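You operate a simulated robot arm through the tools that you are given. There is no shell and no other tool. Be economical: measure what you need, move in short steps, check, and stop when the job is done.

The job below is to be done with a simulated two-armed robot. You get a single attempt, and the scene is never put back.

JOB
Take the white guide and put it on the cream tray. Then take the silver flange bolt and put it on the ringed steel plate. Then take the fine strainer tube and leave it on top of the white wedge. Do these in the order given. Set down upright: fine strainer tube.
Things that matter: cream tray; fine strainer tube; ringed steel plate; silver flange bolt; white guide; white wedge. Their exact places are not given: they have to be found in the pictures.

It is judged by the outcome, as a careful person would: the job done as asked, and still so three seconds after it is handed in. It fails if anything else is knocked over, pushed out of place, dropped, spilled or broken.

ROBOT AND FRAMES
Two 7-joint arms with two-finger parallel grippers on one trunk, on a base that drives. Base frame: it is fixed to the floor where the robot stands at the start and does not move with it; the origin is under the middle of the robot, x ahead of it, y to its left, z up; the surface under the hand at the start is at about z = 0.86. Lengths are in m, angles in rad, forces in N, time in s.
The left shoulder is at the start at [0.06, 0.143, 0.926], the right one opposite. With the tool pointing down near the work surface each hand reaches from about 0.3 to 0.72 m from the robot's upright axis, wherever it stands, measured 20 degrees to its own side. Places, roughly: cream tray (35x15x7 cm) [-1.2, 2.3, 0.9]; fine strainer tube [-7, -3.25, 0.75]; silver flange bolt (4x4x5 cm) [-2.7, -1.9, 0.6]; white wedge [-6.75, -3.25, 0.75]. Payload 1.57 kg a hand.
The TCP of each hand is the grasp point between the finger pads, 0.03 m short of the fingertips. In the tool frame z runs along the fingers and y along their closing line. The gripper opens to 0.11 m. The fingers are 0.024 m wide and 0.012 m thick; the gripper's body (0.048 by 0.112 m) begins 0.078 m behind the TCP.
Orientation is that of the tool frame in the base frame, as a unit quaternion [x, y, z, w]. With the fingers straight down and closing along the base's y, the tool's x points along the base's -x, its y along +y and its z along -z.

CONTROLS
- The arms move only by the tool play_rows. It takes "left_increments", "right_increments" or both (then of equal length, played together; a hand with none holds still); each is a list of rows, each an object (a shift or turn left out is 0, a gripper value left out holds the last) with "delta_pos": the shift along the tool's x, y, z in units of 40 mm (1.0 is 40 mm), a list of three; "dr": the turn, a rotation vector about the tool's x, y, z in units of 8 degrees (1.0 is 8 degrees), a list of three; "claw": the opening, from 0 (shut) to 1 (fully open). In form: [{"delta_pos": [tx, ty, tz], "dr": [wx, wy, wz], "claw": claw}, ...]. A call has 1 to 12 rows; each row shifts and turns the commanded pose from where the row before left it, along the tool's axes as they then stand. A call with a number of a shift or a turn outside -1 to 1 is refused whole. Rows are played at 5 a second. More than 0.05 m and 0.15 rad between two rows, or a gripper value outside its range, and nothing of the call is played. Where a pose cannot be reached the arm comes as near as it can. A force on the tool above 40 N (or 10 N above the force at the start of the call, whichever is more), or a blocked arm, ends the call early, and 0.2 s more pass. Each finger travels about 0.045 m/s and halts on what it meets, pressing with about 27 N; the grip force reading is that of the motor and also rises with nothing between the fingers. The clock runs only during rows and for 0.2 s after the last one: add rows that do not move to give the fingers time. It gives the time, the measured TCP pose, the force on the tool (base axes), the opening and the grip force at its end, in the units of the frame above (readings bear some noise), with the torque about the TCP (base axes, N m) and any sound that the robot's microphone picked up.
- Cameras (640 x 400 px; columns grow to the right, rows downward): "scene" is now at [0.0435, 0.0181, 1.5497]; the picture's right is [0.16, -0.99, 0.00], its down [-0.73, -0.12, -0.68] and it looks along [0.67, 0.11, -0.74] (base axes); focal length 258 px, centre (320, 200). "left" rides on the left gripper at [0.07, -0.016, -0.141] in its tool frame; the picture's right is [0.23, 0.97, 0.00], its down [-0.86, 0.20, -0.48] and it looks along [-0.47, 0.11, 0.88] (tool axes); focal length 222 px, centre (320, 200). "right" rides on the right gripper at [0.07, 0.016, -0.141] in its tool frame; the picture's right is [-0.23, 0.97, 0.00], its down [-0.86, -0.20, -0.48] and it looks along [-0.47, -0.11, 0.88] (tool axes); focal length 222 px, centre (320, 200).
- snapshot(camera): a new picture of that camera. It takes no simulated time.
- raise_lower(by): slides the trunk up (or, below 0, down) by that many m; the arms and the scene camera ride with it, the base frame stays. It gives what a move gives, with no picture.
- drive_base(legs): drives the robot by 1 to 6 legs, each [ahead, left, turn to the left] in m, m and rad, along the robot's own axes; the way and the turn of a leg run together, so that a leg with both is an arc; at most 1.5 m and 3.142 rad a leg. The arms and the cameras ride along, it lands a little off, and it stops where it bumps. It gives what a move gives.
- head_to(pan, tilt): turns the head with the scene camera to pan (to the left, within 1.501 rad either way) and tilt (down, from -0.506 to 1.204), counted from straight ahead of the robot. It gives what a move gives.
- measure_at(camera, pixels): for up to 12 pixels [column, row] of the newest picture of that camera ("zoom" is the newest enlarged one), the place [x, y, z] in the base frame of the surface seen there, good to about 0.002 m, but the place of the scene camera against the robot may be out by one fixed shift of up to 0.025 m in any direction. It takes no simulated time.
- inspect(camera, box): a new picture of the part [left, top, right, bottom] of that camera's present view, enlarged. It takes no simulated time.
- close_job(): hands the job in; it is judged then, once.

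Work in short steps. Measure before you move; look again where a grasp or a placing could have gone wrong, and mend it. You have 110 turns and 108 pictures in all, those below and enlarged ones among them. Open the grippers and draw the arms clear of the work before you hand the job in, unless the task says otherwise; then end with one line.

The tools are called after "Emit:" as a command line: name --argument value ..., lists and objects as JSON in quotes. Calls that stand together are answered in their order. play_rows: Moves the arms, as the interface text tells. Its arguments: {"type":"object","properties":{"left_increments":{"type":"array"},"right_increments":{"type":"array"}},"required":[]} The other tools are called the same way: raise_lower (by) slides the trunk up or down; drive_base (legs) drives the base; head_to (pan, tilt) turns the head that bears the scene camera; snapshot (camera) takes a picture; measure_at (camera, pixels) gives the place of the surface under pixels of a picture; inspect (camera, box) takes an enlarged picture of a part of a camera's view; close_job () hands the job in.

At the start:

```text
time: 0.0
left_position: [0.384, 0.2552, 1.0449]
left_tcp_rot: [0.0, 1.0, -0.001, 0.0]
left_ft_force: [-0.6, -0.6, -0.2]
left_moment: [0.01, 0.02, -0.01]
left_width: 0.11
left_grip_force: 0.1
right_position: [0.4522, -0.0927, 1.094]
right_tcp_rot: [0.0, 1.0, 0.0, 0.001]
right_ft_force: [0.5, -0.1, 0.5]
right_moment: [0.0, -0.01, 0.02]
right_width: 0.1103
right_grip_force: 0.0
trunk travel left (down, up): [-0.525, 0.065]
robot x, y, heading: [0.0011, 0.0013, -0.003]
head pan, tilt: [0.164, 0.827]
```

scene: 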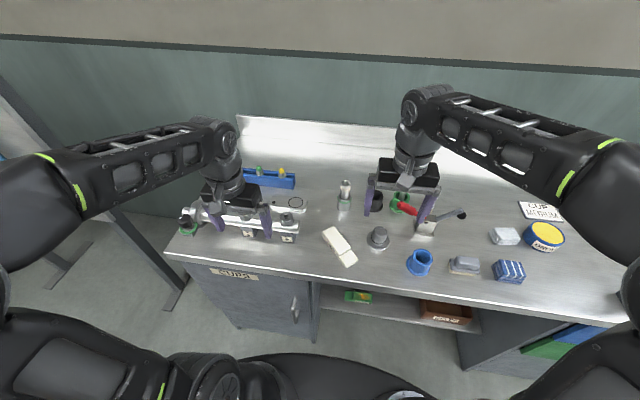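
right: 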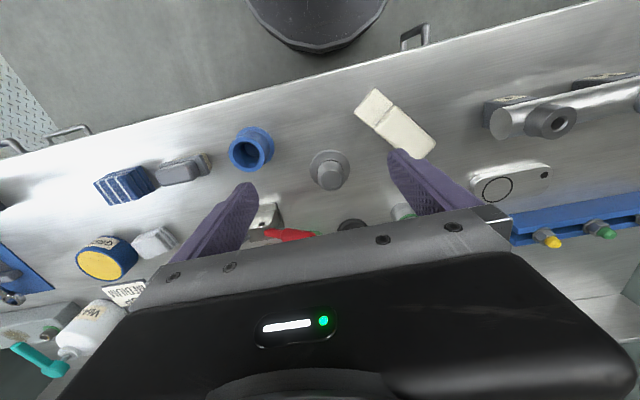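
left: 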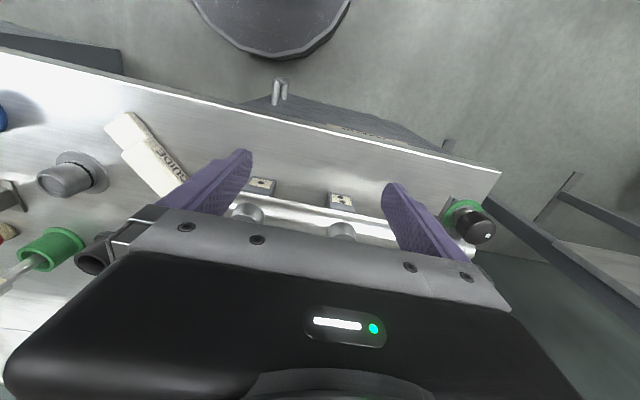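

The white guide is at about (340,245) in the scene picture. A plate with a black ring is near (296,203). I'll measure these and enlarge the area.

Emit:
inspect --camera "scene" --box '[220, 150, 420, 275]'

Emit:
measure_at --camera "scene" --pixels '[[330, 232], [340, 246], [350, 262], [296, 203], [378, 232], [330, 270], [420, 260]]'

Emit:
measure_at --camera "left" --pixels '[[125, 130], [150, 160], [175, 180], [112, 118], [125, 185]]'

Emit:
measure_at --camera "right" --pixels '[[375, 100], [395, 122], [415, 145], [515, 185], [495, 187], [545, 173], [330, 170]]'

```text
3.20 times, centred on (320, 212) of scene
```

zoom: 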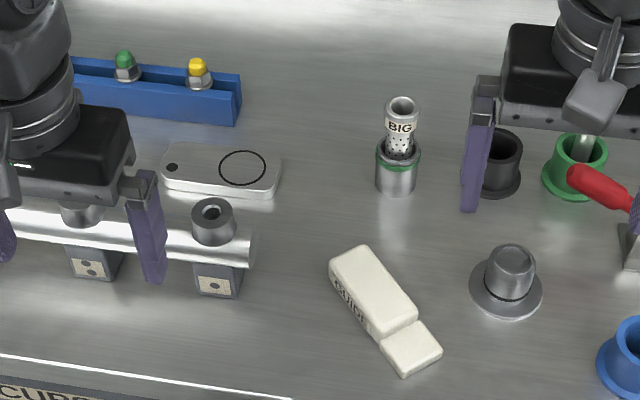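

```text
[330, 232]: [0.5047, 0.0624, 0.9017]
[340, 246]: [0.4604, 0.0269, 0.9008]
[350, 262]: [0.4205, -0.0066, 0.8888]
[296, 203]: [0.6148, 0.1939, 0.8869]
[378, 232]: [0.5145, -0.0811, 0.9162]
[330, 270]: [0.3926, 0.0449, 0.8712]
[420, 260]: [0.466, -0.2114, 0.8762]
```

```text
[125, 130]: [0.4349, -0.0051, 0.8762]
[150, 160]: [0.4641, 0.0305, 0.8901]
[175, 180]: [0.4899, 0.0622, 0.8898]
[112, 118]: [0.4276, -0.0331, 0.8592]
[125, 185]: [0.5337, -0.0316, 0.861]
```

```text
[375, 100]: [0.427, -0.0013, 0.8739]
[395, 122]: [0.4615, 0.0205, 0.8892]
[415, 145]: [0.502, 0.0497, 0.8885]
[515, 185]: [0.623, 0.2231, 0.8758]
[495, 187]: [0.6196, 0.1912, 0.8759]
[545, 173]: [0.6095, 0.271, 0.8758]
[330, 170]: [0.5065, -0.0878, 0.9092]
```

Wrist cameras give table z 0.861, so the scene camera reads about 0.011 high. I'll measure the guide's outline in the enlarged picture.

Emit:
measure_at --camera "zoom" --pixels '[[334, 265], [367, 248], [377, 336], [414, 314], [404, 370], [437, 350], [372, 290], [240, 168], [172, 167], [210, 210], [400, 105], [512, 260]]'

Emit:
inspect --camera "right" --box '[340, 70, 480, 158]'

```text
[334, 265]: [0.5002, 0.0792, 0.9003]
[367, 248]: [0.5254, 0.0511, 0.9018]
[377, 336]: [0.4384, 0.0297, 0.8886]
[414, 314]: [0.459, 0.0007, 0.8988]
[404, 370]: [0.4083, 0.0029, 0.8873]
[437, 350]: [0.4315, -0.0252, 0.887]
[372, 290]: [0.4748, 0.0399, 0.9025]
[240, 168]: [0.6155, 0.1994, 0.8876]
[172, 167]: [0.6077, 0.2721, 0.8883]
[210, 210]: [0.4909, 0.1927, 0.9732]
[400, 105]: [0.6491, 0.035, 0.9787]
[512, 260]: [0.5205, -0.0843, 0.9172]
```

```text
4.55 times, centred on (410, 114) of right
```

zoom: 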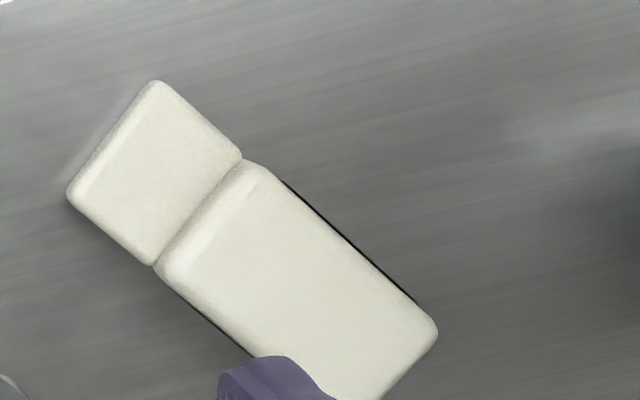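

Emit:
measure_at --camera "zoom" --pixels '[[155, 85], [72, 195], [155, 260], [236, 160], [262, 172], [168, 262], [428, 335], [250, 345], [350, 255], [375, 390]]'

Emit:
head_to --pan 1.5 --tilt 0.4

Emit:
snapshot --camera "scene"

```text
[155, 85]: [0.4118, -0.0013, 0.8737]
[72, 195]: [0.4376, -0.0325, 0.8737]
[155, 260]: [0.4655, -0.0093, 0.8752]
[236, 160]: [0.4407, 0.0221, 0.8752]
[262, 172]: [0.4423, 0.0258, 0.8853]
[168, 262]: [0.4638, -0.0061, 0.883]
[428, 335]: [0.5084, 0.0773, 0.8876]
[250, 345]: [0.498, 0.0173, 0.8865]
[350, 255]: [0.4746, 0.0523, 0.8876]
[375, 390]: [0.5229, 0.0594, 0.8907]
```

```text
time: 1.5
left_position: [0.3839, 0.2552, 1.0453]
left_tcp_rot: [0.0, 1.0, 0.0, 0.0]
left_ft_force: [-0.4, 0.3, -1.3]
left_moment: [0.01, 0.02, -0.01]
left_width: 0.1097
left_grip_force: 0.0
right_position: [0.4513, -0.0928, 1.0934]
right_tcp_rot: [0.0, 1.0, 0.0, 0.0]
right_ft_force: [0.5, 1.0, -0.1]
right_moment: [0.01, 0.06, 0.01]
right_width: 0.1099
right_grip_force: 0.1
trunk travel left (down, up): [-0.525, 0.065]
robot x, y, heading: [0.0005, -0.0014, -0.001]
head pan, tilt: [1.499, 0.4]
```

```text
102 pictures are left
```

scene: 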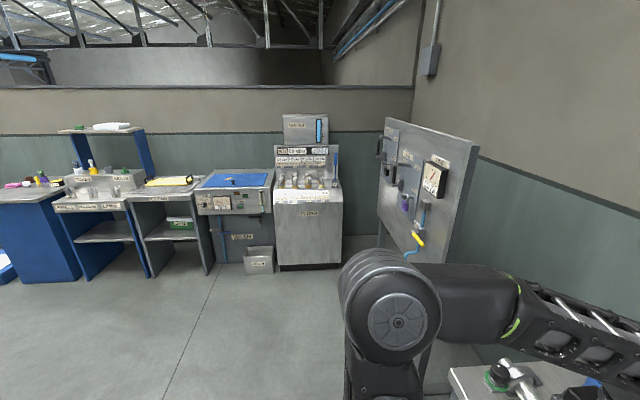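

The guide's axis lies about 38° from x, its main block is centred near (0.486,0.035), the top is at z 0.888 and the width is about 0.04. Next I look for the cream tray to the left, around (168,181).

Emit:
inspect --camera "scene" --box '[0, 110, 240, 260]'

Emit:
measure_at --camera "scene" --pixels '[[168, 181], [100, 127], [235, 180], [90, 185], [40, 183], [160, 205]]'

```text
2.67 times, centred on (120, 185) of scene
```

zoom: 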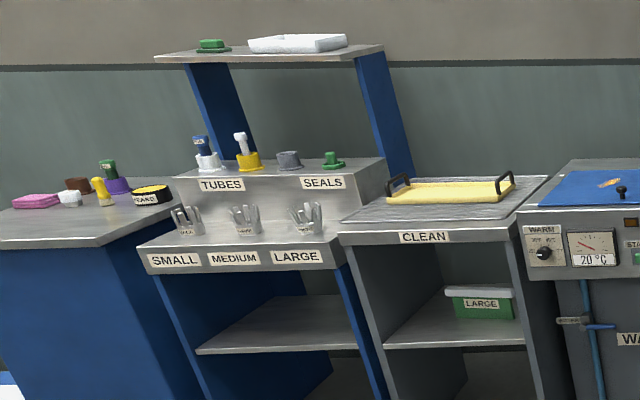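

```text
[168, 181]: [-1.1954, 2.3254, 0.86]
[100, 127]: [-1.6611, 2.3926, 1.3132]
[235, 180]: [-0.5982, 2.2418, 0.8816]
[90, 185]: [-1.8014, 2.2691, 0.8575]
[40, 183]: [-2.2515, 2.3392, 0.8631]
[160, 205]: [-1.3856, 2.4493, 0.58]
```

The cream tray, with two handles, is on the CLEAN bench. I bring the right hand over the guide, turn it to match the guide and lower part way.

Emit:
play_rows --right_increments '[{"delta_pos": [-0.22, 0.8, 0], "claw": 1}, {"delta_pos": [-0.22, 0.8, 0]}, {"delta_pos": [-0.22, 0.8, 0]}, {"delta_pos": [-0.21, 0.8, 0]}, {"dr": [0, 0, -0.95]}, {"dr": [0, 0, -0.95]}, {"dr": [0, 0, -0.95]}, {"dr": [0, 0, -0.95]}, {"dr": [0, 0, -0.95]}, {"delta_pos": [0, 0, 1]}, {"delta_pos": [0, 0, 1]}, {"delta_pos": [0, 0, 0.8]}]'

Emit:
snapshot --camera "right"

```text
time: 4.1
left_position: [0.3847, 0.255, 1.0445]
left_tcp_rot: [0.0, 1.0, 0.0, 0.0]
left_ft_force: [0.7, 0.4, -0.5]
left_moment: [-0.05, 0.01, -0.01]
left_width: 0.11
left_grip_force: 0.0
right_position: [0.4841, 0.0237, 0.9814]
right_tcp_rot: [-0.326, 0.945, 0.001, 0.0]
right_ft_force: [-0.2, -0.8, -0.3]
right_moment: [0.01, 0.0, 0.02]
right_width: 0.1098
right_grip_force: 0.0
right hand out of reach, approached as far as the arm can: row 4
trunk travel left (down, up): [-0.525, 0.065]
robot x, y, heading: [-0.0021, -0.0018, 0.0]
head pan, tilt: [1.499, 0.4]
```

```text
100 pictures are left
```

right: 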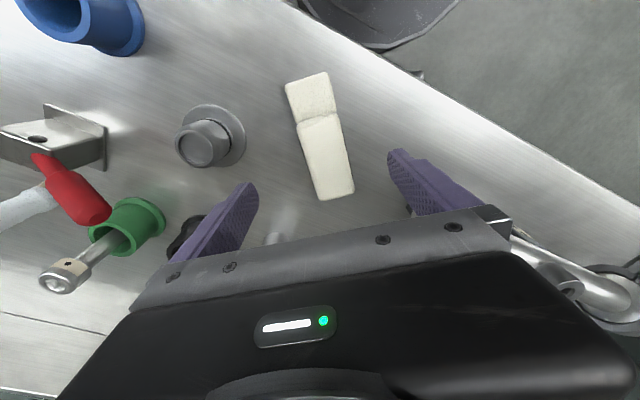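

The hand stopped 1 cm short in y. I re-measure the guide from this view.

Emit:
measure_at --camera "right" --pixels '[[303, 130], [335, 118], [322, 190], [350, 185], [325, 155], [312, 95], [290, 85], [328, 74]]'

```text
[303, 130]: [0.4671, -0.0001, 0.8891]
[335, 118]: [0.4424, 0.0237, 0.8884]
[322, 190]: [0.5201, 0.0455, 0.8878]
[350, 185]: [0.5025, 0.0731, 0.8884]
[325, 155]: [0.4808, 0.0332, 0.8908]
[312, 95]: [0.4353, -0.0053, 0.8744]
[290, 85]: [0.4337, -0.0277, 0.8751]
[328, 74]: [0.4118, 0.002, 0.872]
```

The guide's centreline is about 1 cm along +tool y. I shift and lower partly, then check.

Emit:
play_rows --right_increments '[{"delta_pos": [0, 0.24, 0.5]}, {"delta_pos": [0, 0, 0.5]}, {}]'

```text
time: 4.9
left_position: [0.3839, 0.2543, 1.044]
left_tcp_rot: [0.0, 1.0, 0.0, 0.0]
left_ft_force: [-1.2, -0.4, 0.5]
left_moment: [-0.03, 0.02, 0.04]
left_width: 0.1101
left_grip_force: 0.0
right_position: [0.4774, 0.0328, 0.9407]
right_tcp_rot: [-0.326, 0.945, -0.001, -0.001]
right_ft_force: [0.3, 0.4, -0.4]
right_moment: [-0.02, 0.01, 0.02]
right_width: 0.11
right_grip_force: 0.0
trunk travel left (down, up): [-0.525, 0.065]
robot x, y, heading: [-0.0003, -0.0022, 0.001]
head pan, tilt: [1.499, 0.4]
```

Centred now at (0.4774,0.0328), on the guide's line. I lower to 0.894 and close.

Emit:
play_rows --right_increments '[{"delta_pos": [0, 0, 0.6]}, {"delta_pos": [0, 0, 0.56]}, {"claw": 0.3}, {"claw": 0.3}, {"claw": 0.3}, {"claw": 0.3}, {"claw": 0}, {}, {}, {}]'

Emit:
snapshot --camera "right"

```text
time: 7.1
left_position: [0.3841, 0.2555, 1.0446]
left_tcp_rot: [0.001, 1.0, 0.0, 0.0]
left_ft_force: [0.3, -0.1, -0.1]
left_moment: [0.01, -0.01, 0.02]
left_width: 0.11
left_grip_force: 0.0
right_position: [0.478, 0.0312, 0.8951]
right_tcp_rot: [-0.326, 0.946, 0.0, 0.0]
right_ft_force: [-0.1, -0.5, -0.2]
right_moment: [0.02, -0.04, 0.01]
right_width: 0.0455
right_grip_force: 27.0
trunk travel left (down, up): [-0.525, 0.065]
robot x, y, heading: [-0.0008, 0.0002, 0.004]
head pan, tilt: [1.499, 0.4]
```

```text
99 pictures are left
```

right: 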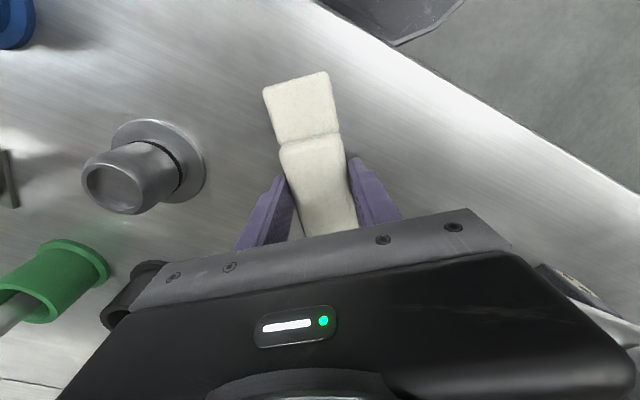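

Gripped at 0.0455 m. I lift it 20 cm.

Emit:
play_rows --right_increments '[{"delta_pos": [0, 0, -0.5]}, {"delta_pos": [0, 0, -0.9]}, {"delta_pos": [0, 0, -0.9]}, {"delta_pos": [0, 0, -0.9]}, {"delta_pos": [0, 0, -0.9]}, {"delta_pos": [0, 0, -0.9]}, {}]'

Emit:
snapshot --camera "right"

Emit:
head_to --pan 0.0 --tilt 0.7

Emit:
snapshot --camera "scene"

```text
time: 8.7
left_position: [0.3854, 0.2537, 1.0445]
left_tcp_rot: [0.0, 1.0, 0.0, 0.0]
left_ft_force: [-0.1, -0.9, 0.2]
left_moment: [0.0, 0.03, 0.02]
left_width: 0.11
left_grip_force: 0.1
right_position: [0.4761, 0.0308, 1.0842]
right_tcp_rot: [-0.327, 0.945, 0.0, -0.007]
right_ft_force: [0.7, -0.8, -1.4]
right_moment: [0.03, 0.04, 0.01]
right_width: 0.0457
right_grip_force: 27.4
right hand out of reach, approached as far as the arm can: row 6
trunk travel left (down, up): [-0.525, 0.065]
robot x, y, heading: [-0.0015, 0.0001, -0.002]
head pan, tilt: [1.499, 0.4]
```

```text
98 pictures are left
```

right: 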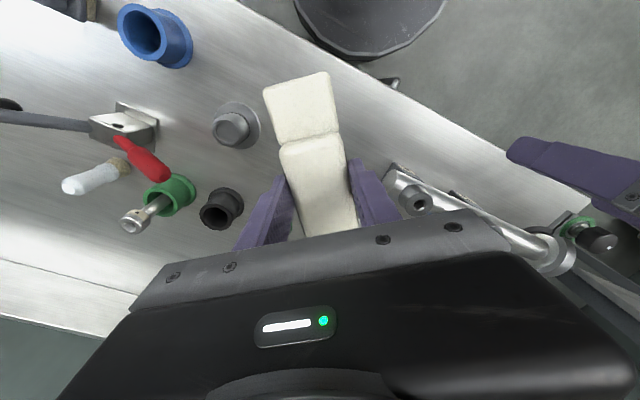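

```text
time: 10.3
left_position: [0.3838, 0.2555, 1.0446]
left_tcp_rot: [0.0, 1.0, 0.0, 0.0]
left_ft_force: [0.3, 1.1, 0.7]
left_moment: [-0.02, -0.01, 0.0]
left_width: 0.11
left_grip_force: 0.1
right_position: [0.4765, 0.0301, 1.0849]
right_tcp_rot: [-0.326, 0.945, -0.001, -0.006]
right_ft_force: [0.6, 0.5, -1.2]
right_moment: [-0.04, 0.0, -0.01]
right_width: 0.0452
right_grip_force: 26.7
trunk travel left (down, up): [-0.525, 0.065]
robot x, y, heading: [0.0036, 0.0044, -0.001]
head pan, tilt: [0.0, 0.7]
```

```text
97 pictures are left
```

scene: 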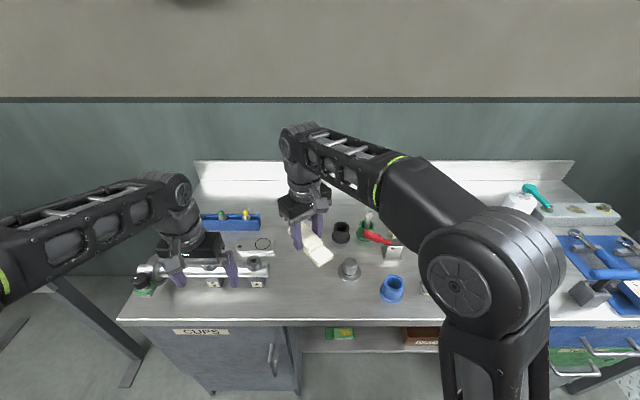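

The guide is held and clear. I raise the trunk a bit, back away from the bench and turn left.

Emit:
raise_lower --by 0.06

Emit:
drive_base --legs '[[-0.6, 0, 0], [0, 0, 1.571]]'

Emit:
snapshot --camera "scene"

```text
time: 11.3
left_position: [0.3843, 0.2554, 1.105]
left_tcp_rot: [0.0, 1.0, 0.0, -0.001]
left_ft_force: [0.2, -0.3, -0.2]
left_moment: [0.0, -0.01, 0.04]
left_width: 0.1101
left_grip_force: 0.0
right_position: [0.476, 0.0316, 1.1452]
right_tcp_rot: [-0.326, 0.945, -0.001, -0.006]
right_ft_force: [0.5, -0.4, -1.8]
right_moment: [-0.04, 0.02, 0.0]
right_width: 0.0451
right_grip_force: 27.2
trunk travel left (down, up): [-0.585, 0.005]
robot x, y, heading: [-0.0022, 0.0008, -0.004]
head pan, tilt: [0.0, 0.7]
```

```text
time: 18.5
left_position: [-0.8513, 0.3891, 1.1048]
left_tcp_rot: [-0.705, 0.709, 0.0, 0.0]
left_ft_force: [-0.1, -0.5, 0.9]
left_moment: [0.0, -0.01, -0.01]
left_width: 0.1098
left_grip_force: 0.2
right_position: [-0.626, 0.4806, 1.144]
right_tcp_rot: [0.897, -0.441, 0.005, 0.004]
right_ft_force: [-0.8, 0.3, -0.4]
right_moment: [0.0, -0.02, -0.01]
right_width: 0.0455
right_grip_force: 27.3
trunk travel left (down, up): [-0.585, 0.005]
robot x, y, heading: [-0.5957, 0.0023, 1.566]
head pan, tilt: [0.0, 0.7]
```

```text
96 pictures are left
```

scene: 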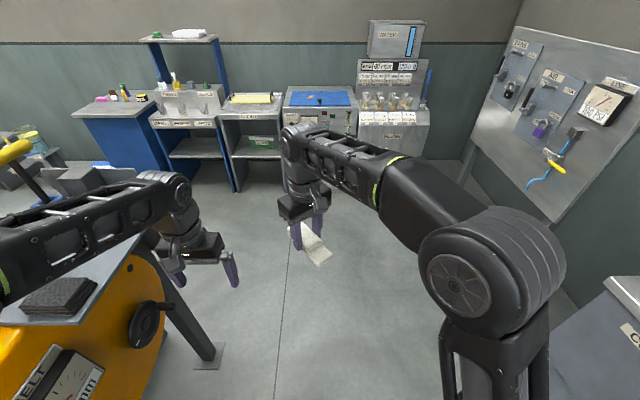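

There's a yellow machine close on the left. I measure it and the bench fronts before driving.

Emit:
measure_at --camera "scene" --pixels '[[135, 255], [165, 310], [120, 235], [215, 350], [80, 195], [250, 117], [225, 112], [250, 98], [230, 185], [275, 185], [150, 235]]'

Emit:
head_to --pan 0.9 --tilt 0.8

Emit:
snapshot --camera "scene"

```text
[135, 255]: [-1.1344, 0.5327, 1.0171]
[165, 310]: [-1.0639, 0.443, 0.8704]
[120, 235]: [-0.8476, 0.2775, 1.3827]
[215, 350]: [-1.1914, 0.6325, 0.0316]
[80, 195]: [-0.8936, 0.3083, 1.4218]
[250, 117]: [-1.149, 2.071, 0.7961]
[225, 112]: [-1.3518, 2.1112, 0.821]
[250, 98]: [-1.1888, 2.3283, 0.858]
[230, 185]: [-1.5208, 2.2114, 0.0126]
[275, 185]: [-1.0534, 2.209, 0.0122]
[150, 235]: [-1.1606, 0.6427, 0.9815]
```

```text
time: 19.7
left_position: [-0.8501, 0.3883, 1.1053]
left_tcp_rot: [-0.705, 0.709, 0.0, 0.0]
left_ft_force: [0.3, 0.0, 0.1]
left_moment: [-0.01, -0.03, -0.01]
left_width: 0.1101
left_grip_force: 0.1
right_position: [-0.6264, 0.4792, 1.1447]
right_tcp_rot: [0.898, -0.44, 0.005, 0.004]
right_ft_force: [-0.5, 0.2, -1.0]
right_moment: [0.0, 0.03, 0.01]
right_width: 0.0455
right_grip_force: 27.0
trunk travel left (down, up): [-0.585, 0.005]
robot x, y, heading: [-0.5969, 0.0049, 1.566]
head pan, tilt: [0.901, 0.799]
```

```text
95 pictures are left
```

scene: 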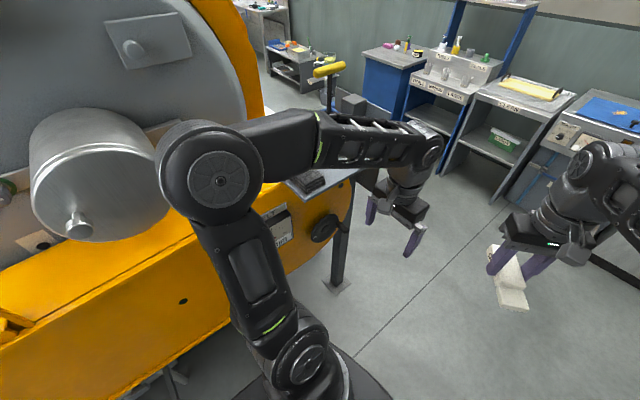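

The machine flanks the left side; I'll drive straight ahead first. I measure the handle at (330,70) and the machine's nearest corner.

Emit:
measure_at --camera "scene" --pixels '[[330, 70], [335, 285], [355, 172], [325, 230], [100, 170], [350, 105], [290, 320], [200, 240]]'

Emit:
drive_base --legs '[[1.1, -0.05, 0]]'

Emit:
head_to --pan 0.7 --tilt 0.7

Emit:
snapshot --camera "scene"

```text
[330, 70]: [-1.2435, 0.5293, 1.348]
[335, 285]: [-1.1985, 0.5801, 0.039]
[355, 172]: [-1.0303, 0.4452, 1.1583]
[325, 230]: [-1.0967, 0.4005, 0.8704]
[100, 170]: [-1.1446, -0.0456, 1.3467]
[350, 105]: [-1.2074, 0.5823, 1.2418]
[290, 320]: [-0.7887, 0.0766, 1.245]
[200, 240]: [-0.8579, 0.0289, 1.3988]
```

```text
time: 25.4
left_position: [-0.7917, 1.4912, 1.1046]
left_tcp_rot: [-0.704, 0.71, 0.0, 0.001]
left_ft_force: [0.2, -0.4, 0.2]
left_moment: [-0.02, 0.01, -0.02]
left_width: 0.1098
left_grip_force: 0.1
right_position: [-0.5665, 1.5812, 1.1439]
right_tcp_rot: [0.897, -0.442, 0.005, 0.004]
right_ft_force: [0.0, 0.5, -1.1]
right_moment: [-0.01, 0.02, -0.02]
right_width: 0.0453
right_grip_force: 26.9
trunk travel left (down, up): [-0.585, 0.005]
robot x, y, heading: [-0.5381, 1.1018, 1.559]
head pan, tilt: [0.901, 0.799]
```

```text
time: 26.1
left_position: [-0.7915, 1.4902, 1.1055]
left_tcp_rot: [-0.704, 0.71, 0.0, 0.0]
left_ft_force: [-0.1, -0.1, -1.0]
left_moment: [-0.03, 0.0, -0.04]
left_width: 0.1101
left_grip_force: 0.0
right_position: [-0.5672, 1.5792, 1.1442]
right_tcp_rot: [0.897, -0.442, 0.005, 0.003]
right_ft_force: [-1.1, -0.1, -0.7]
right_moment: [-0.03, 0.01, -0.02]
right_width: 0.045
right_grip_force: 27.7
trunk travel left (down, up): [-0.585, 0.005]
robot x, y, heading: [-0.5384, 1.1068, 1.561]
head pan, tilt: [0.7, 0.7]
```

```text
94 pictures are left
```

scene: 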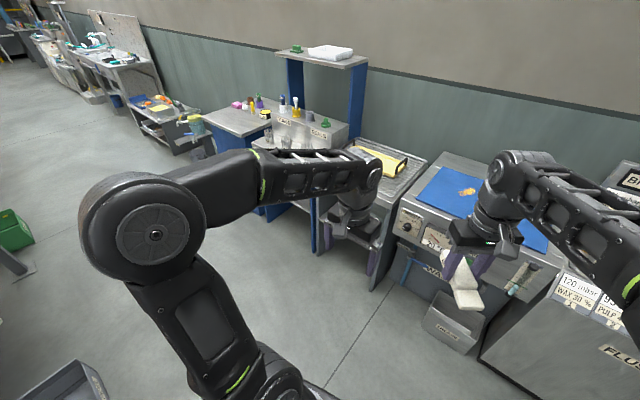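

Path to the left looks open except for the bin at bottom left (60,385). I measure it and the tray outline.

Emit:
measure_at --camera "scene" --pixels '[[60, 385], [85, 365], [380, 160], [405, 175], [365, 150], [385, 180], [350, 150], [270, 110], [15, 230]]'

Emit:
inspect --camera "scene" --box '[270, 100, 450, 212]'

```text
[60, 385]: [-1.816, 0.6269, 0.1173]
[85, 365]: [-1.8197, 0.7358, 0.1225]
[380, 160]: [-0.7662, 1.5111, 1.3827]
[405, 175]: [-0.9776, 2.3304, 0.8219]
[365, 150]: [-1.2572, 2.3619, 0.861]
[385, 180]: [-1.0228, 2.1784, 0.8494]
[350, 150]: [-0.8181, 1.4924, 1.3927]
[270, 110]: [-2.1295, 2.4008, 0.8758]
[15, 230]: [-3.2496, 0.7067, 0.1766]
```

```text
3.56 times, centred on (360, 156) of scene
```

zoom: 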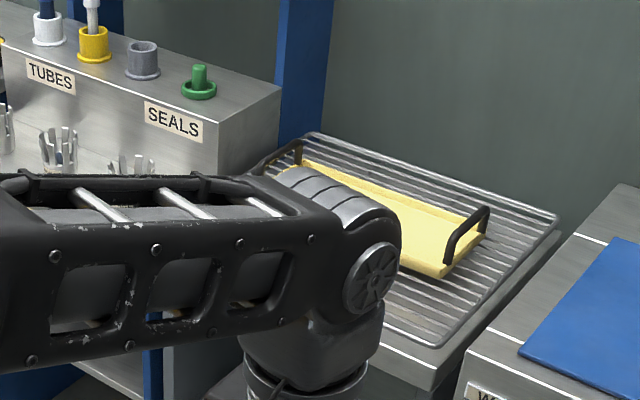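

Clear. I drive left 0.8 m and a bit forward, then check with the head forward.

Emit:
drive_base --legs '[[0.15, 0.8, 0.01], [0.25, 0, 0]]'

Emit:
head_to --pan -0.1 --tilt 0.8

Emit:
snapshot --camera "scene"

Emit:
snapshot --camera "right"

```text
time: 31.8
left_position: [-1.5853, 1.8912, 1.104]
left_tcp_rot: [-0.706, 0.708, 0.0, -0.001]
left_ft_force: [0.2, 1.1, -0.3]
left_moment: [-0.03, -0.02, 0.01]
left_width: 0.1101
left_grip_force: 0.1
right_position: [-1.3626, 1.9827, 1.1439]
right_tcp_rot: [0.899, -0.439, 0.005, 0.004]
right_ft_force: [-0.1, -0.2, -2.0]
right_moment: [0.02, 0.0, 0.0]
right_width: 0.0452
right_grip_force: 27.1
trunk travel left (down, up): [-0.585, 0.005]
robot x, y, heading: [-1.3347, 1.5064, 1.569]
head pan, tilt: [0.7, 0.7]
```

```text
time: 32.9
left_position: [-1.5869, 1.8889, 1.1046]
left_tcp_rot: [-0.707, 0.708, 0.0, 0.0]
left_ft_force: [0.4, 0.4, -0.5]
left_moment: [-0.06, -0.02, -0.02]
left_width: 0.1101
left_grip_force: 0.0
right_position: [-1.3643, 1.9791, 1.1438]
right_tcp_rot: [0.899, -0.439, 0.006, 0.003]
right_ft_force: [-0.5, 0.9, -1.3]
right_moment: [0.01, -0.07, -0.01]
right_width: 0.0454
right_grip_force: 26.6
trunk travel left (down, up): [-0.585, 0.005]
robot x, y, heading: [-1.3307, 1.5033, 1.567]
head pan, tilt: [-0.099, 0.799]
```

```text
92 pictures are left
```

scene: 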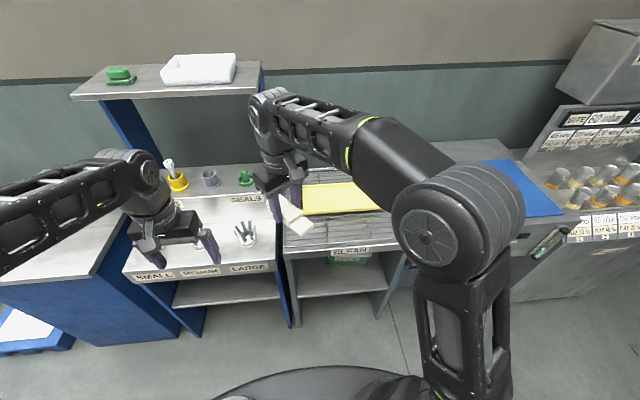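

```text
91 pictures are left
```

right: 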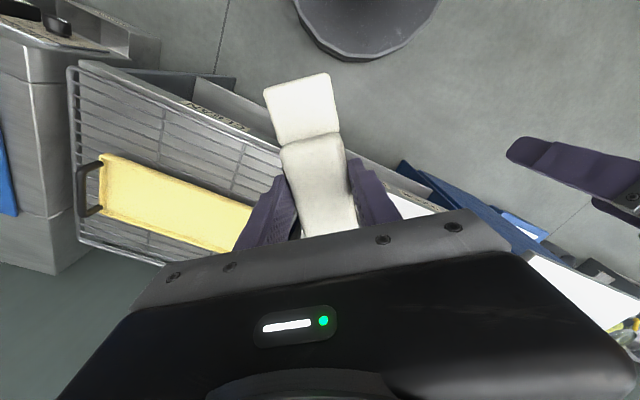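

The tray is visible in the right camera between (105,160) and (250,210). I measure it.

Emit:
measure_at --camera "right" --pixels '[[108, 160], [100, 215], [175, 185], [235, 205], [205, 240], [250, 208], [82, 190], [150, 200], [160, 140]]'

Emit:
measure_at --camera "scene" --pixels '[[310, 213], [305, 190], [350, 183], [380, 207], [340, 198], [240, 235], [245, 178], [212, 180]]'

```text
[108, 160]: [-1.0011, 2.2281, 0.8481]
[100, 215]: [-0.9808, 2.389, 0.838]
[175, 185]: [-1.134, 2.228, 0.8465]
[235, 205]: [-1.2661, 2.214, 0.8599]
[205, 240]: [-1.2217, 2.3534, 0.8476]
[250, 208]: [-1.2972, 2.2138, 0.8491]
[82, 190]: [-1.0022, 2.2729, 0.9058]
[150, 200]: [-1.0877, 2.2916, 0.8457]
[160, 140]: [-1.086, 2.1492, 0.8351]
```

```text
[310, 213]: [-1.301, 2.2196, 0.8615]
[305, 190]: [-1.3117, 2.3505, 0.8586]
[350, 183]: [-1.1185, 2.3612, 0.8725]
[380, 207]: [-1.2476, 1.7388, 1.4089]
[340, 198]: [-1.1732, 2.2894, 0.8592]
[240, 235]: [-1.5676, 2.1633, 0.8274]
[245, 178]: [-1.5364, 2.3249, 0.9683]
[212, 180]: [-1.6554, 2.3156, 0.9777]
```

Tray floor z≈0.846, rim ≈0.86, centre ≈(-1.17,2.29), handles at both x ends. I drive 0.17 m forward and move the hand towards the tray centre, turning the guide.

Emit:
drive_base --legs '[[0.17, 0, 0]]'

Emit:
play_rows --right_increments '[{"dr": [0, 0, -1]}, {"dr": [0, 0, -1]}, {"dr": [0, 0, -1]}, {"dr": [0, 0, -1]}, {"dr": [0, 0, -1]}, {"dr": [0, 0, -1]}, {"dr": [0, 0, -0.5]}, {}]'

```text
time: 34.4
left_position: [-1.5862, 2.0598, 1.1038]
left_tcp_rot: [-0.706, 0.708, 0.0, -0.001]
left_ft_force: [0.1, 0.7, -0.4]
left_moment: [-0.04, 0.0, -0.01]
left_width: 0.1103
left_grip_force: 0.0
right_position: [-1.3621, 2.1523, 1.143]
right_tcp_rot: [0.899, -0.438, 0.005, 0.005]
right_ft_force: [-0.1, 0.7, -0.8]
right_moment: [-0.02, 0.03, -0.01]
right_width: 0.0454
right_grip_force: 27.1
trunk travel left (down, up): [-0.585, 0.005]
robot x, y, heading: [-1.3291, 1.6755, 1.573]
head pan, tilt: [-0.099, 0.799]
```

```text
time: 36.2
left_position: [-1.5867, 2.0596, 1.1039]
left_tcp_rot: [-0.706, 0.708, 0.0, 0.0]
left_ft_force: [0.8, -0.1, 1.1]
left_moment: [-0.04, -0.02, 0.0]
left_width: 0.11
left_grip_force: 0.0
right_position: [-1.3626, 2.1509, 1.1454]
right_tcp_rot: [1.0, 0.0, 0.003, 0.005]
right_ft_force: [-0.2, 0.1, -0.8]
right_moment: [-0.01, 0.01, -0.02]
right_width: 0.0453
right_grip_force: 27.0
trunk travel left (down, up): [-0.585, 0.005]
robot x, y, heading: [-1.3317, 1.678, 1.572]
head pan, tilt: [-0.099, 0.799]
```

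The guide is now along the tray's length. I move over the tray and lower to about 0.95.

Emit:
play_rows --right_increments '[{"delta_pos": [0.91, -0.7, 0]}, {"delta_pos": [0.91, -0.7, 0]}, {"delta_pos": [0.91, -0.7, 0]}, {"delta_pos": [0.91, -0.7, 0]}, {"delta_pos": [0.91, -0.7, 0]}, {}, {"delta_pos": [0, 0, 1]}, {"delta_pos": [0, 0, 1]}, {"delta_pos": [0, 0, 1]}, {"delta_pos": [0, 0, 1]}, {"delta_pos": [0, 0, 0.8]}]'

Emit:
snapshot --camera "right"

Emit:
snapshot --camera "scene"

```text
time: 38.6
left_position: [-1.5874, 2.0592, 1.105]
left_tcp_rot: [-0.706, 0.708, 0.0, 0.0]
left_ft_force: [0.6, 0.5, 0.2]
left_moment: [-0.03, -0.02, 0.0]
left_width: 0.11
left_grip_force: 0.0
right_position: [-1.3272, 2.1759, 0.9519]
right_tcp_rot: [1.0, 0.0, 0.003, 0.005]
right_ft_force: [0.4, -0.7, -1.2]
right_moment: [0.04, -0.03, 0.0]
right_width: 0.0453
right_grip_force: 27.0
right hand out of reach, approached as far as the arm can: row 2, 3, 4, 5
trunk travel left (down, up): [-0.585, 0.005]
robot x, y, heading: [-1.3315, 1.6748, 1.568]
head pan, tilt: [-0.099, 0.799]
```

```text
90 pictures are left
```

right: 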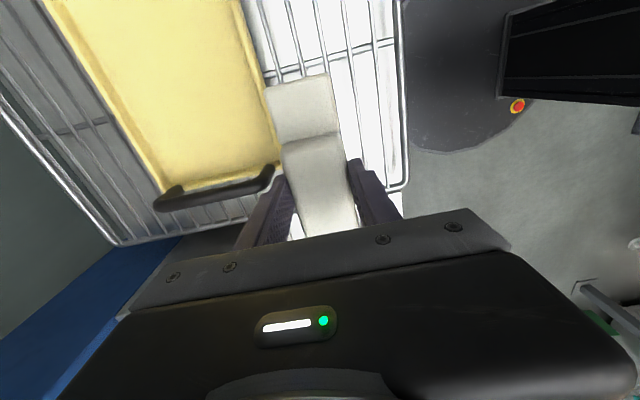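

```text
89 pictures are left
```

scene: 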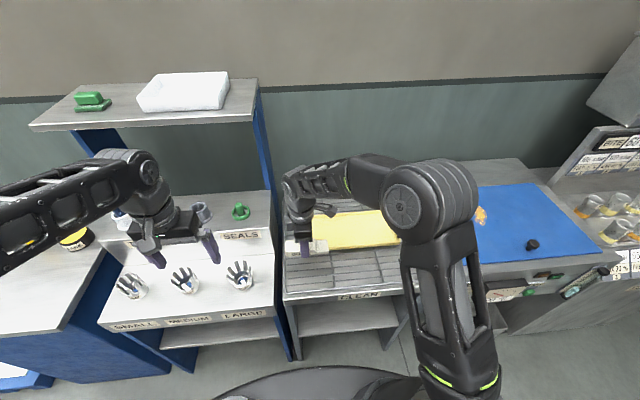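

The move stopped short, with the hand near the tray's left handle. I raise it a little, then move right only, to see whether it reaches.

Emit:
play_rows --right_increments '[{"delta_pos": [0, 0, -1]}, {"delta_pos": [0, 0, -0.5]}, {"delta_pos": [0.8, 0, 0]}, {"delta_pos": [0.8, 0, 0]}, {"delta_pos": [0.8, 0, 0]}, {"delta_pos": [0.8, 0, 0]}, {}]'

```text
time: 40.2
left_position: [-1.5873, 2.0588, 1.1048]
left_tcp_rot: [-0.707, 0.708, 0.0, 0.0]
left_ft_force: [0.9, -0.3, 0.2]
left_moment: [0.02, -0.04, -0.04]
left_width: 0.1101
left_grip_force: 0.0
right_position: [-1.1973, 2.1772, 1.0152]
right_tcp_rot: [1.0, 0.0, 0.003, 0.006]
right_ft_force: [-0.4, -1.1, -1.8]
right_moment: [0.02, -0.01, -0.02]
right_width: 0.0454
right_grip_force: 27.0
trunk travel left (down, up): [-0.585, 0.005]
robot x, y, heading: [-1.3339, 1.6784, 1.568]
head pan, tilt: [-0.099, 0.799]
```

Lateral works at this height. Now forward 0.113 m and right 0.017.

Emit:
play_rows --right_increments '[{"delta_pos": [0.15, -0.7, 0]}, {"delta_pos": [0.15, -0.7, 0]}, {"delta_pos": [0.15, -0.7, 0]}, {"delta_pos": [0, -0.72, 0]}, {}]'

Emit:
snapshot --camera "right"

```text
time: 41.4
left_position: [-1.5856, 2.0593, 1.1047]
left_tcp_rot: [-0.707, 0.708, 0.0, 0.0]
left_ft_force: [0.9, -1.0, -0.4]
left_moment: [0.03, -0.01, 0.03]
left_width: 0.1103
left_grip_force: 0.0
right_position: [-1.1779, 2.2896, 1.0136]
right_tcp_rot: [1.0, -0.001, 0.004, 0.006]
right_ft_force: [-0.3, 0.1, -0.2]
right_moment: [-0.02, 0.0, 0.0]
right_width: 0.0454
right_grip_force: 26.9
trunk travel left (down, up): [-0.585, 0.005]
robot x, y, heading: [-1.3323, 1.6747, 1.57]
head pan, tilt: [-0.099, 0.799]
```

```text
88 pictures are left
```

right: 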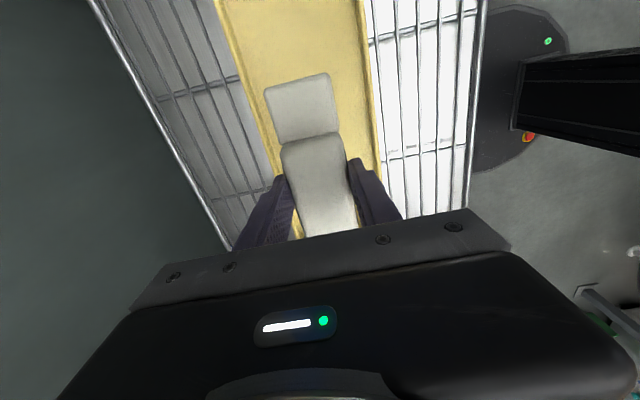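

It's over the tray. I check the tray's edges and floor from this view.

Emit:
measure_at --camera "right" --pixels '[[240, 60], [250, 100], [360, 60], [367, 120], [300, 55], [255, 130], [350, 130]]'

```text
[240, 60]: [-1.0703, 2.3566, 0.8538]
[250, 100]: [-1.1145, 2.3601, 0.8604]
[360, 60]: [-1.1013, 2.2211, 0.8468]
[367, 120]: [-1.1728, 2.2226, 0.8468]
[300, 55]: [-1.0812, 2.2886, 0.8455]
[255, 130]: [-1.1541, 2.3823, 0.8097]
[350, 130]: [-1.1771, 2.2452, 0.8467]
```

Centre y ≈2.29 is right. I lower 0.132 m so the guide's bottom meets z≈0.847.

Emit:
play_rows --right_increments '[{"delta_pos": [0, 0, 0.9]}, {"delta_pos": [0, 0, 0.9]}, {"delta_pos": [0, 0, 0.8]}, {"delta_pos": [0, 0, 0.4]}, {"delta_pos": [0, 0, 0.2]}, {"delta_pos": [0, 0, 0.1]}, {}]'

```text
time: 43.0
left_position: [-1.5855, 2.058, 1.1055]
left_tcp_rot: [-0.707, 0.708, 0.0, 0.0]
left_ft_force: [0.0, -0.6, 0.4]
left_moment: [0.03, 0.01, 0.03]
left_width: 0.1101
left_grip_force: 0.1
right_position: [-1.1799, 2.2892, 0.8827]
right_tcp_rot: [1.0, -0.001, 0.003, 0.004]
right_ft_force: [0.8, -0.3, 11.3]
right_moment: [0.27, 0.73, -0.04]
right_width: 0.0455
right_grip_force: 27.3
trunk travel left (down, up): [-0.585, 0.005]
robot x, y, heading: [-1.3317, 1.6727, 1.567]
head pan, tilt: [-0.099, 0.799]
```

Contact is made (11 N). I open partly and lift away.

Emit:
play_rows --right_increments '[{"claw": 0.62}, {"claw": 0.62}, {}, {}, {"delta_pos": [0, 0, -0.5]}, {"delta_pos": [0, 0, -1]}, {"delta_pos": [0, 0, -1]}, {"delta_pos": [0, 0, -1]}, {"delta_pos": [0, 0, -1]}, {}]'

Emit:
snapshot --camera "right"

Emit:
snapshot --camera "scene"

```text
time: 45.2
left_position: [-1.5863, 2.0597, 1.1041]
left_tcp_rot: [-0.706, 0.708, 0.0, 0.0]
left_ft_force: [0.9, 0.8, -0.4]
left_moment: [0.03, 0.04, -0.02]
left_width: 0.1099
left_grip_force: 0.0
right_position: [-1.181, 2.29, 1.0611]
right_tcp_rot: [1.0, -0.001, 0.002, 0.006]
right_ft_force: [-0.1, -0.4, -0.1]
right_moment: [-0.02, 0.02, -0.01]
right_width: 0.0682
right_grip_force: 0.1
trunk travel left (down, up): [-0.585, 0.005]
robot x, y, heading: [-1.3313, 1.671, 1.565]
head pan, tilt: [-0.099, 0.799]
```

```text
87 pictures are left
```

right: 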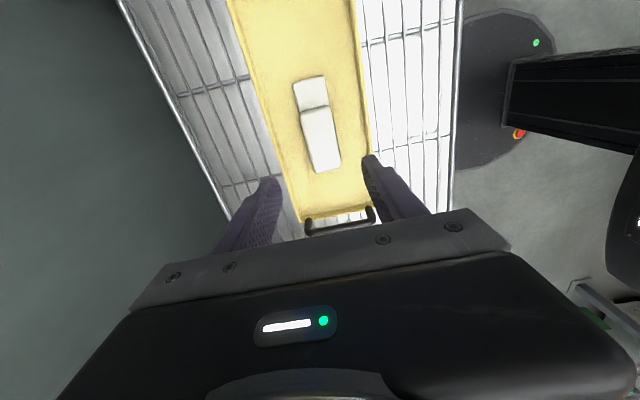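

```text
86 pictures are left
```

scene: 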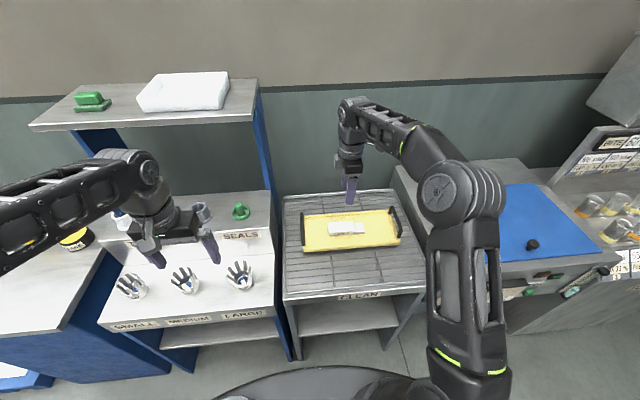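

The guide rests on the cream tray. I retract and turn the right hand back, then back off from the bench and look around.

Emit:
play_rows --right_increments '[{"delta_pos": [0, 0.9, -0.4]}, {"delta_pos": [0, 0.9, -0.4]}, {"delta_pos": [0, 0.9, 0], "dr": [0, 0, 1]}, {"delta_pos": [0, 0, 0], "dr": [0, 0, 1]}, {"dr": [0, 0, 1]}, {"dr": [0, 0, 1]}, {"dr": [0, 0, 1]}, {"dr": [0, 0, 1]}, {"dr": [0, 0, 1]}, {"dr": [0, 0, 1]}, {"dr": [0, 0, 1]}, {"dr": [0, 0, 1]}]'

Emit:
drive_base --legs '[[-0.5, 0, 0]]'

Emit:
head_to --pan 1.5 --tilt 0.4

Emit:
snapshot --camera "scene"

```text
time: 47.8
left_position: [-1.5876, 2.0599, 1.1053]
left_tcp_rot: [-0.706, 0.708, 0.0, 0.0]
left_ft_force: [0.1, 0.1, -1.3]
left_moment: [0.0, -0.01, -0.02]
left_width: 0.1101
left_grip_force: 0.0
right_position: [-1.1804, 2.1824, 1.0927]
right_tcp_rot: [0.765, -0.644, 0.006, 0.003]
right_ft_force: [-0.3, -0.8, -0.6]
right_moment: [-0.01, 0.02, 0.01]
right_width: 0.0682
right_grip_force: 0.1
trunk travel left (down, up): [-0.585, 0.005]
robot x, y, heading: [-1.3346, 1.6753, 1.573]
head pan, tilt: [-0.099, 0.799]
```

```text
time: 50.7
left_position: [-1.5865, 1.5585, 1.1047]
left_tcp_rot: [-0.706, 0.708, 0.0, 0.0]
left_ft_force: [-0.4, -0.6, 0.3]
left_moment: [0.03, 0.03, 0.01]
left_width: 0.11
left_grip_force: 0.2
right_position: [-1.1809, 1.6814, 1.0939]
right_tcp_rot: [0.766, -0.643, 0.005, 0.002]
right_ft_force: [-0.5, 1.1, 0.1]
right_moment: [0.04, 0.01, 0.0]
right_width: 0.0683
right_grip_force: 0.1
trunk travel left (down, up): [-0.585, 0.005]
robot x, y, heading: [-1.3324, 1.1766, 1.568]
head pan, tilt: [-0.099, 0.799]
```

```text
time: 52.4
left_position: [-1.5861, 1.5601, 1.1043]
left_tcp_rot: [-0.706, 0.708, 0.0, 0.0]
left_ft_force: [0.8, -0.2, -0.4]
left_moment: [0.02, -0.01, 0.01]
left_width: 0.1102
left_grip_force: 0.1
right_position: [-1.1806, 1.6822, 1.093]
right_tcp_rot: [0.766, -0.643, 0.006, 0.003]
right_ft_force: [-0.3, 0.3, 0.0]
right_moment: [0.0, 0.0, 0.04]
right_width: 0.0682
right_grip_force: 0.1
trunk travel left (down, up): [-0.585, 0.005]
robot x, y, heading: [-1.3318, 1.1731, 1.565]
head pan, tilt: [1.499, 0.4]
```

```text
85 pictures are left
```

scene: 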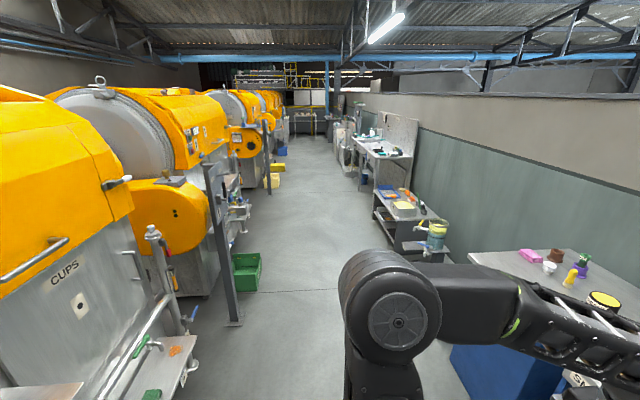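

The aisle lies on this side of a row of machines, while the bolt is on the far side (y≈-1.9). I go back the way I came to near (-0.6,0) and look to the right.

Emit:
drive_base --legs '[[0, -0.78, 0], [-1.15, 0.04, 0], [0, 0, -1.57]]'

Emit:
head_to --pan -1.5 --tilt 0.5

Emit:
snapshot --camera "scene"

```text
time: 65.9
left_position: [-0.2139, 0.2801, 1.1042]
left_tcp_rot: [0.0, 1.0, -0.001, 0.0]
left_ft_force: [0.3, -0.4, 0.1]
left_moment: [0.03, -0.01, 0.03]
left_width: 0.1098
left_grip_force: 0.1
right_position: [-0.0906, -0.1254, 1.094]
right_tcp_rot: [-0.086, 0.996, -0.002, -0.006]
right_ft_force: [1.6, -0.3, 0.5]
right_moment: [0.01, -0.02, 0.02]
right_width: 0.0685
right_grip_force: 0.0
trunk travel left (down, up): [-0.585, 0.005]
robot x, y, heading: [-0.5965, 0.0265, -0.002]
head pan, tilt: [1.499, 0.4]
```

```text
time: 68.5
left_position: [-0.2139, 0.2811, 1.1053]
left_tcp_rot: [0.001, 1.0, 0.0, 0.0]
left_ft_force: [0.0, 0.7, 0.5]
left_moment: [0.0, -0.01, 0.02]
left_width: 0.1098
left_grip_force: 0.0
right_position: [-0.0911, -0.1268, 1.0941]
right_tcp_rot: [-0.086, 0.996, -0.003, -0.006]
right_ft_force: [0.1, 0.0, -0.5]
right_moment: [-0.02, -0.02, 0.0]
right_width: 0.0681
right_grip_force: 0.0
trunk travel left (down, up): [-0.585, 0.005]
robot x, y, heading: [-0.602, 0.0275, 0.0]
head pan, tilt: [-1.499, 0.499]
```

```text
84 pictures are left
```

scene: 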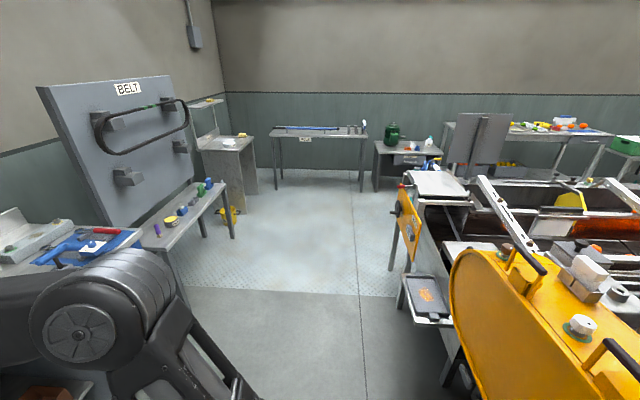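

I measure obstacles along this southward corridor.

Emit:
measure_at --camera "scene" --pixels '[[425, 290], [440, 320], [405, 215], [390, 270], [205, 195], [320, 135], [405, 150], [435, 180], [555, 125], [500, 185], [470, 280], [232, 240]]'

Emit:
inspect --camera "scene" --box '[380, 90, 640, 252]'

```text
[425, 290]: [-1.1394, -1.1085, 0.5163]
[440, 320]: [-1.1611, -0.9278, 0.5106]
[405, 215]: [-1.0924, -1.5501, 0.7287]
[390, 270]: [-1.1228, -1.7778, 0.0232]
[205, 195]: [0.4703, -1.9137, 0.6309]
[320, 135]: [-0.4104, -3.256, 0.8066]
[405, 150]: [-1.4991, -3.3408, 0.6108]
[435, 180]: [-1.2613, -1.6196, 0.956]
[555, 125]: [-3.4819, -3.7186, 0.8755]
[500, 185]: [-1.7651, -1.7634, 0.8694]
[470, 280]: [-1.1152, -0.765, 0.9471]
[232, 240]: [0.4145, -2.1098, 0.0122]
```

```text
2.46 times, centred on (510, 171) of scene
```

zoom: 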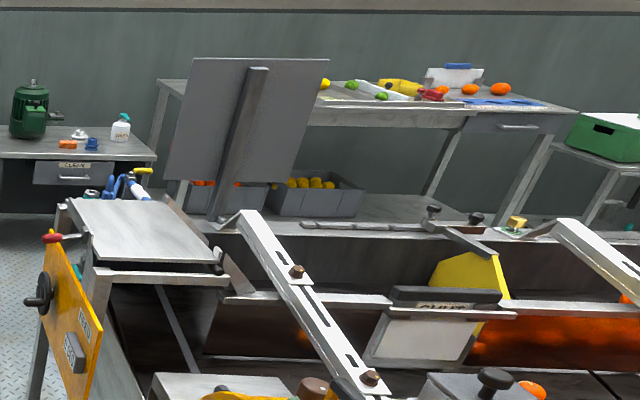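

The corridor between x≈-1.1 and 0.37 is open. I drive sideways south with heading 0, then turn left to face +y... first just move and look.

Emit:
drive_base --legs '[[0.1, -1.3, 0], [0, -1.15, 0]]'

Emit:
head_to --pan -1.5 --tilt 0.6

Emit:
snapshot --camera "scene"

```text
time: 80.5
left_position: [-0.1109, -2.1729, 1.1059]
left_tcp_rot: [-0.001, 1.0, 0.0, 0.001]
left_ft_force: [0.1, -0.4, 0.5]
left_moment: [0.03, 0.0, -0.01]
left_width: 0.1098
left_grip_force: 0.0
right_position: [0.0141, -2.5774, 1.0931]
right_tcp_rot: [-0.09, 0.996, -0.002, -0.006]
right_ft_force: [0.6, -0.3, -0.2]
right_moment: [0.0, 0.0, -0.02]
right_width: 0.0681
right_grip_force: 0.1
trunk travel left (down, up): [-0.585, 0.005]
robot x, y, heading: [-0.4956, -2.431, 0.005]
head pan, tilt: [-1.499, 0.499]
```

```text
time: 81.2
left_position: [-0.1118, -2.1731, 1.1049]
left_tcp_rot: [-0.002, 1.0, 0.0, 0.0]
left_ft_force: [-0.4, -0.3, -0.3]
left_moment: [-0.02, -0.02, 0.03]
left_width: 0.1099
left_grip_force: 0.0
right_position: [0.0152, -2.5784, 1.0942]
right_tcp_rot: [-0.09, 0.996, -0.003, -0.006]
right_ft_force: [0.7, -0.2, 0.0]
right_moment: [0.01, 0.03, -0.03]
right_width: 0.0684
right_grip_force: 0.1
trunk travel left (down, up): [-0.585, 0.005]
robot x, y, heading: [-0.4953, -2.427, 0.004]
head pan, tilt: [-1.499, 0.6]
```

```text
82 pictures are left
```

scene: 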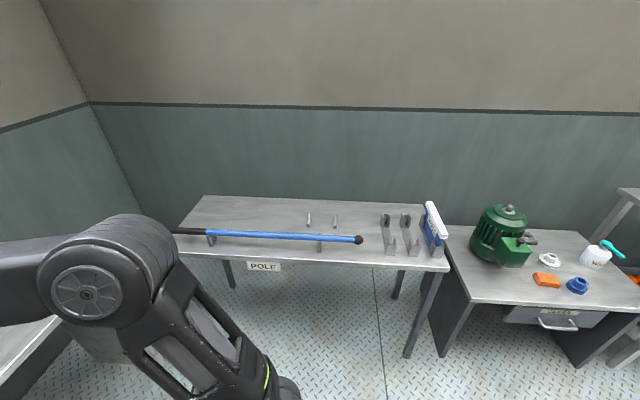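

The table to the south is close by. I turn left to face +y, which keeps the arms away from it, and then look left (-x).

Emit:
drive_base --legs '[[0, 0, 1.567]]'

Emit:
head_to --pan 1.2 --tilt 0.6

Emit:
snapshot --camera "scene"

```text
time: 85.3
left_position: [-0.7446, -2.0427, 1.1036]
left_tcp_rot: [-0.702, 0.712, 0.0, 0.0]
left_ft_force: [0.5, -0.2, 0.2]
left_moment: [0.01, 0.0, -0.03]
left_width: 0.1102
left_grip_force: 0.0
right_position: [-0.3367, -1.9227, 1.094]
right_tcp_rot: [0.763, -0.646, 0.006, 0.003]
right_ft_force: [0.4, 0.1, 0.6]
right_moment: [0.0, -0.01, -0.03]
right_width: 0.068
right_grip_force: 0.0
trunk travel left (down, up): [-0.585, 0.005]
robot x, y, heading: [-0.4924, -2.4316, 1.561]
head pan, tilt: [-1.499, 0.6]
```

```text
time: 87.8
left_position: [-0.7449, -2.0422, 1.1037]
left_tcp_rot: [-0.703, 0.712, 0.0, 0.0]
left_ft_force: [0.1, -0.5, 0.1]
left_moment: [0.02, 0.02, 0.01]
left_width: 0.11
left_grip_force: 0.1
right_position: [-0.3368, -1.9234, 1.0938]
right_tcp_rot: [0.762, -0.647, 0.005, 0.003]
right_ft_force: [-0.4, -0.9, 0.1]
right_moment: [-0.02, -0.02, 0.04]
right_width: 0.0684
right_grip_force: 0.0
trunk travel left (down, up): [-0.585, 0.005]
robot x, y, heading: [-0.4955, -2.4321, 1.559]
head pan, tilt: [1.201, 0.6]
```

```text
81 pictures are left
```

scene: 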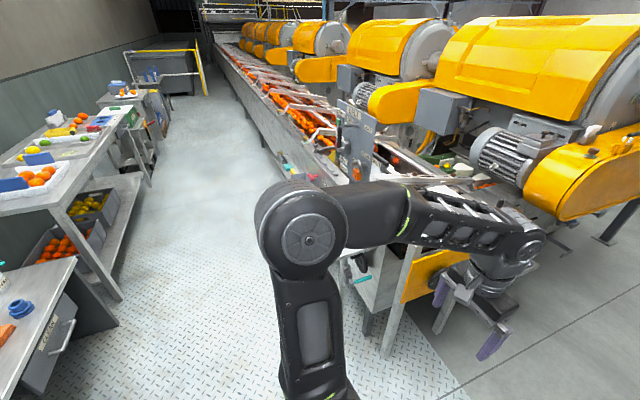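

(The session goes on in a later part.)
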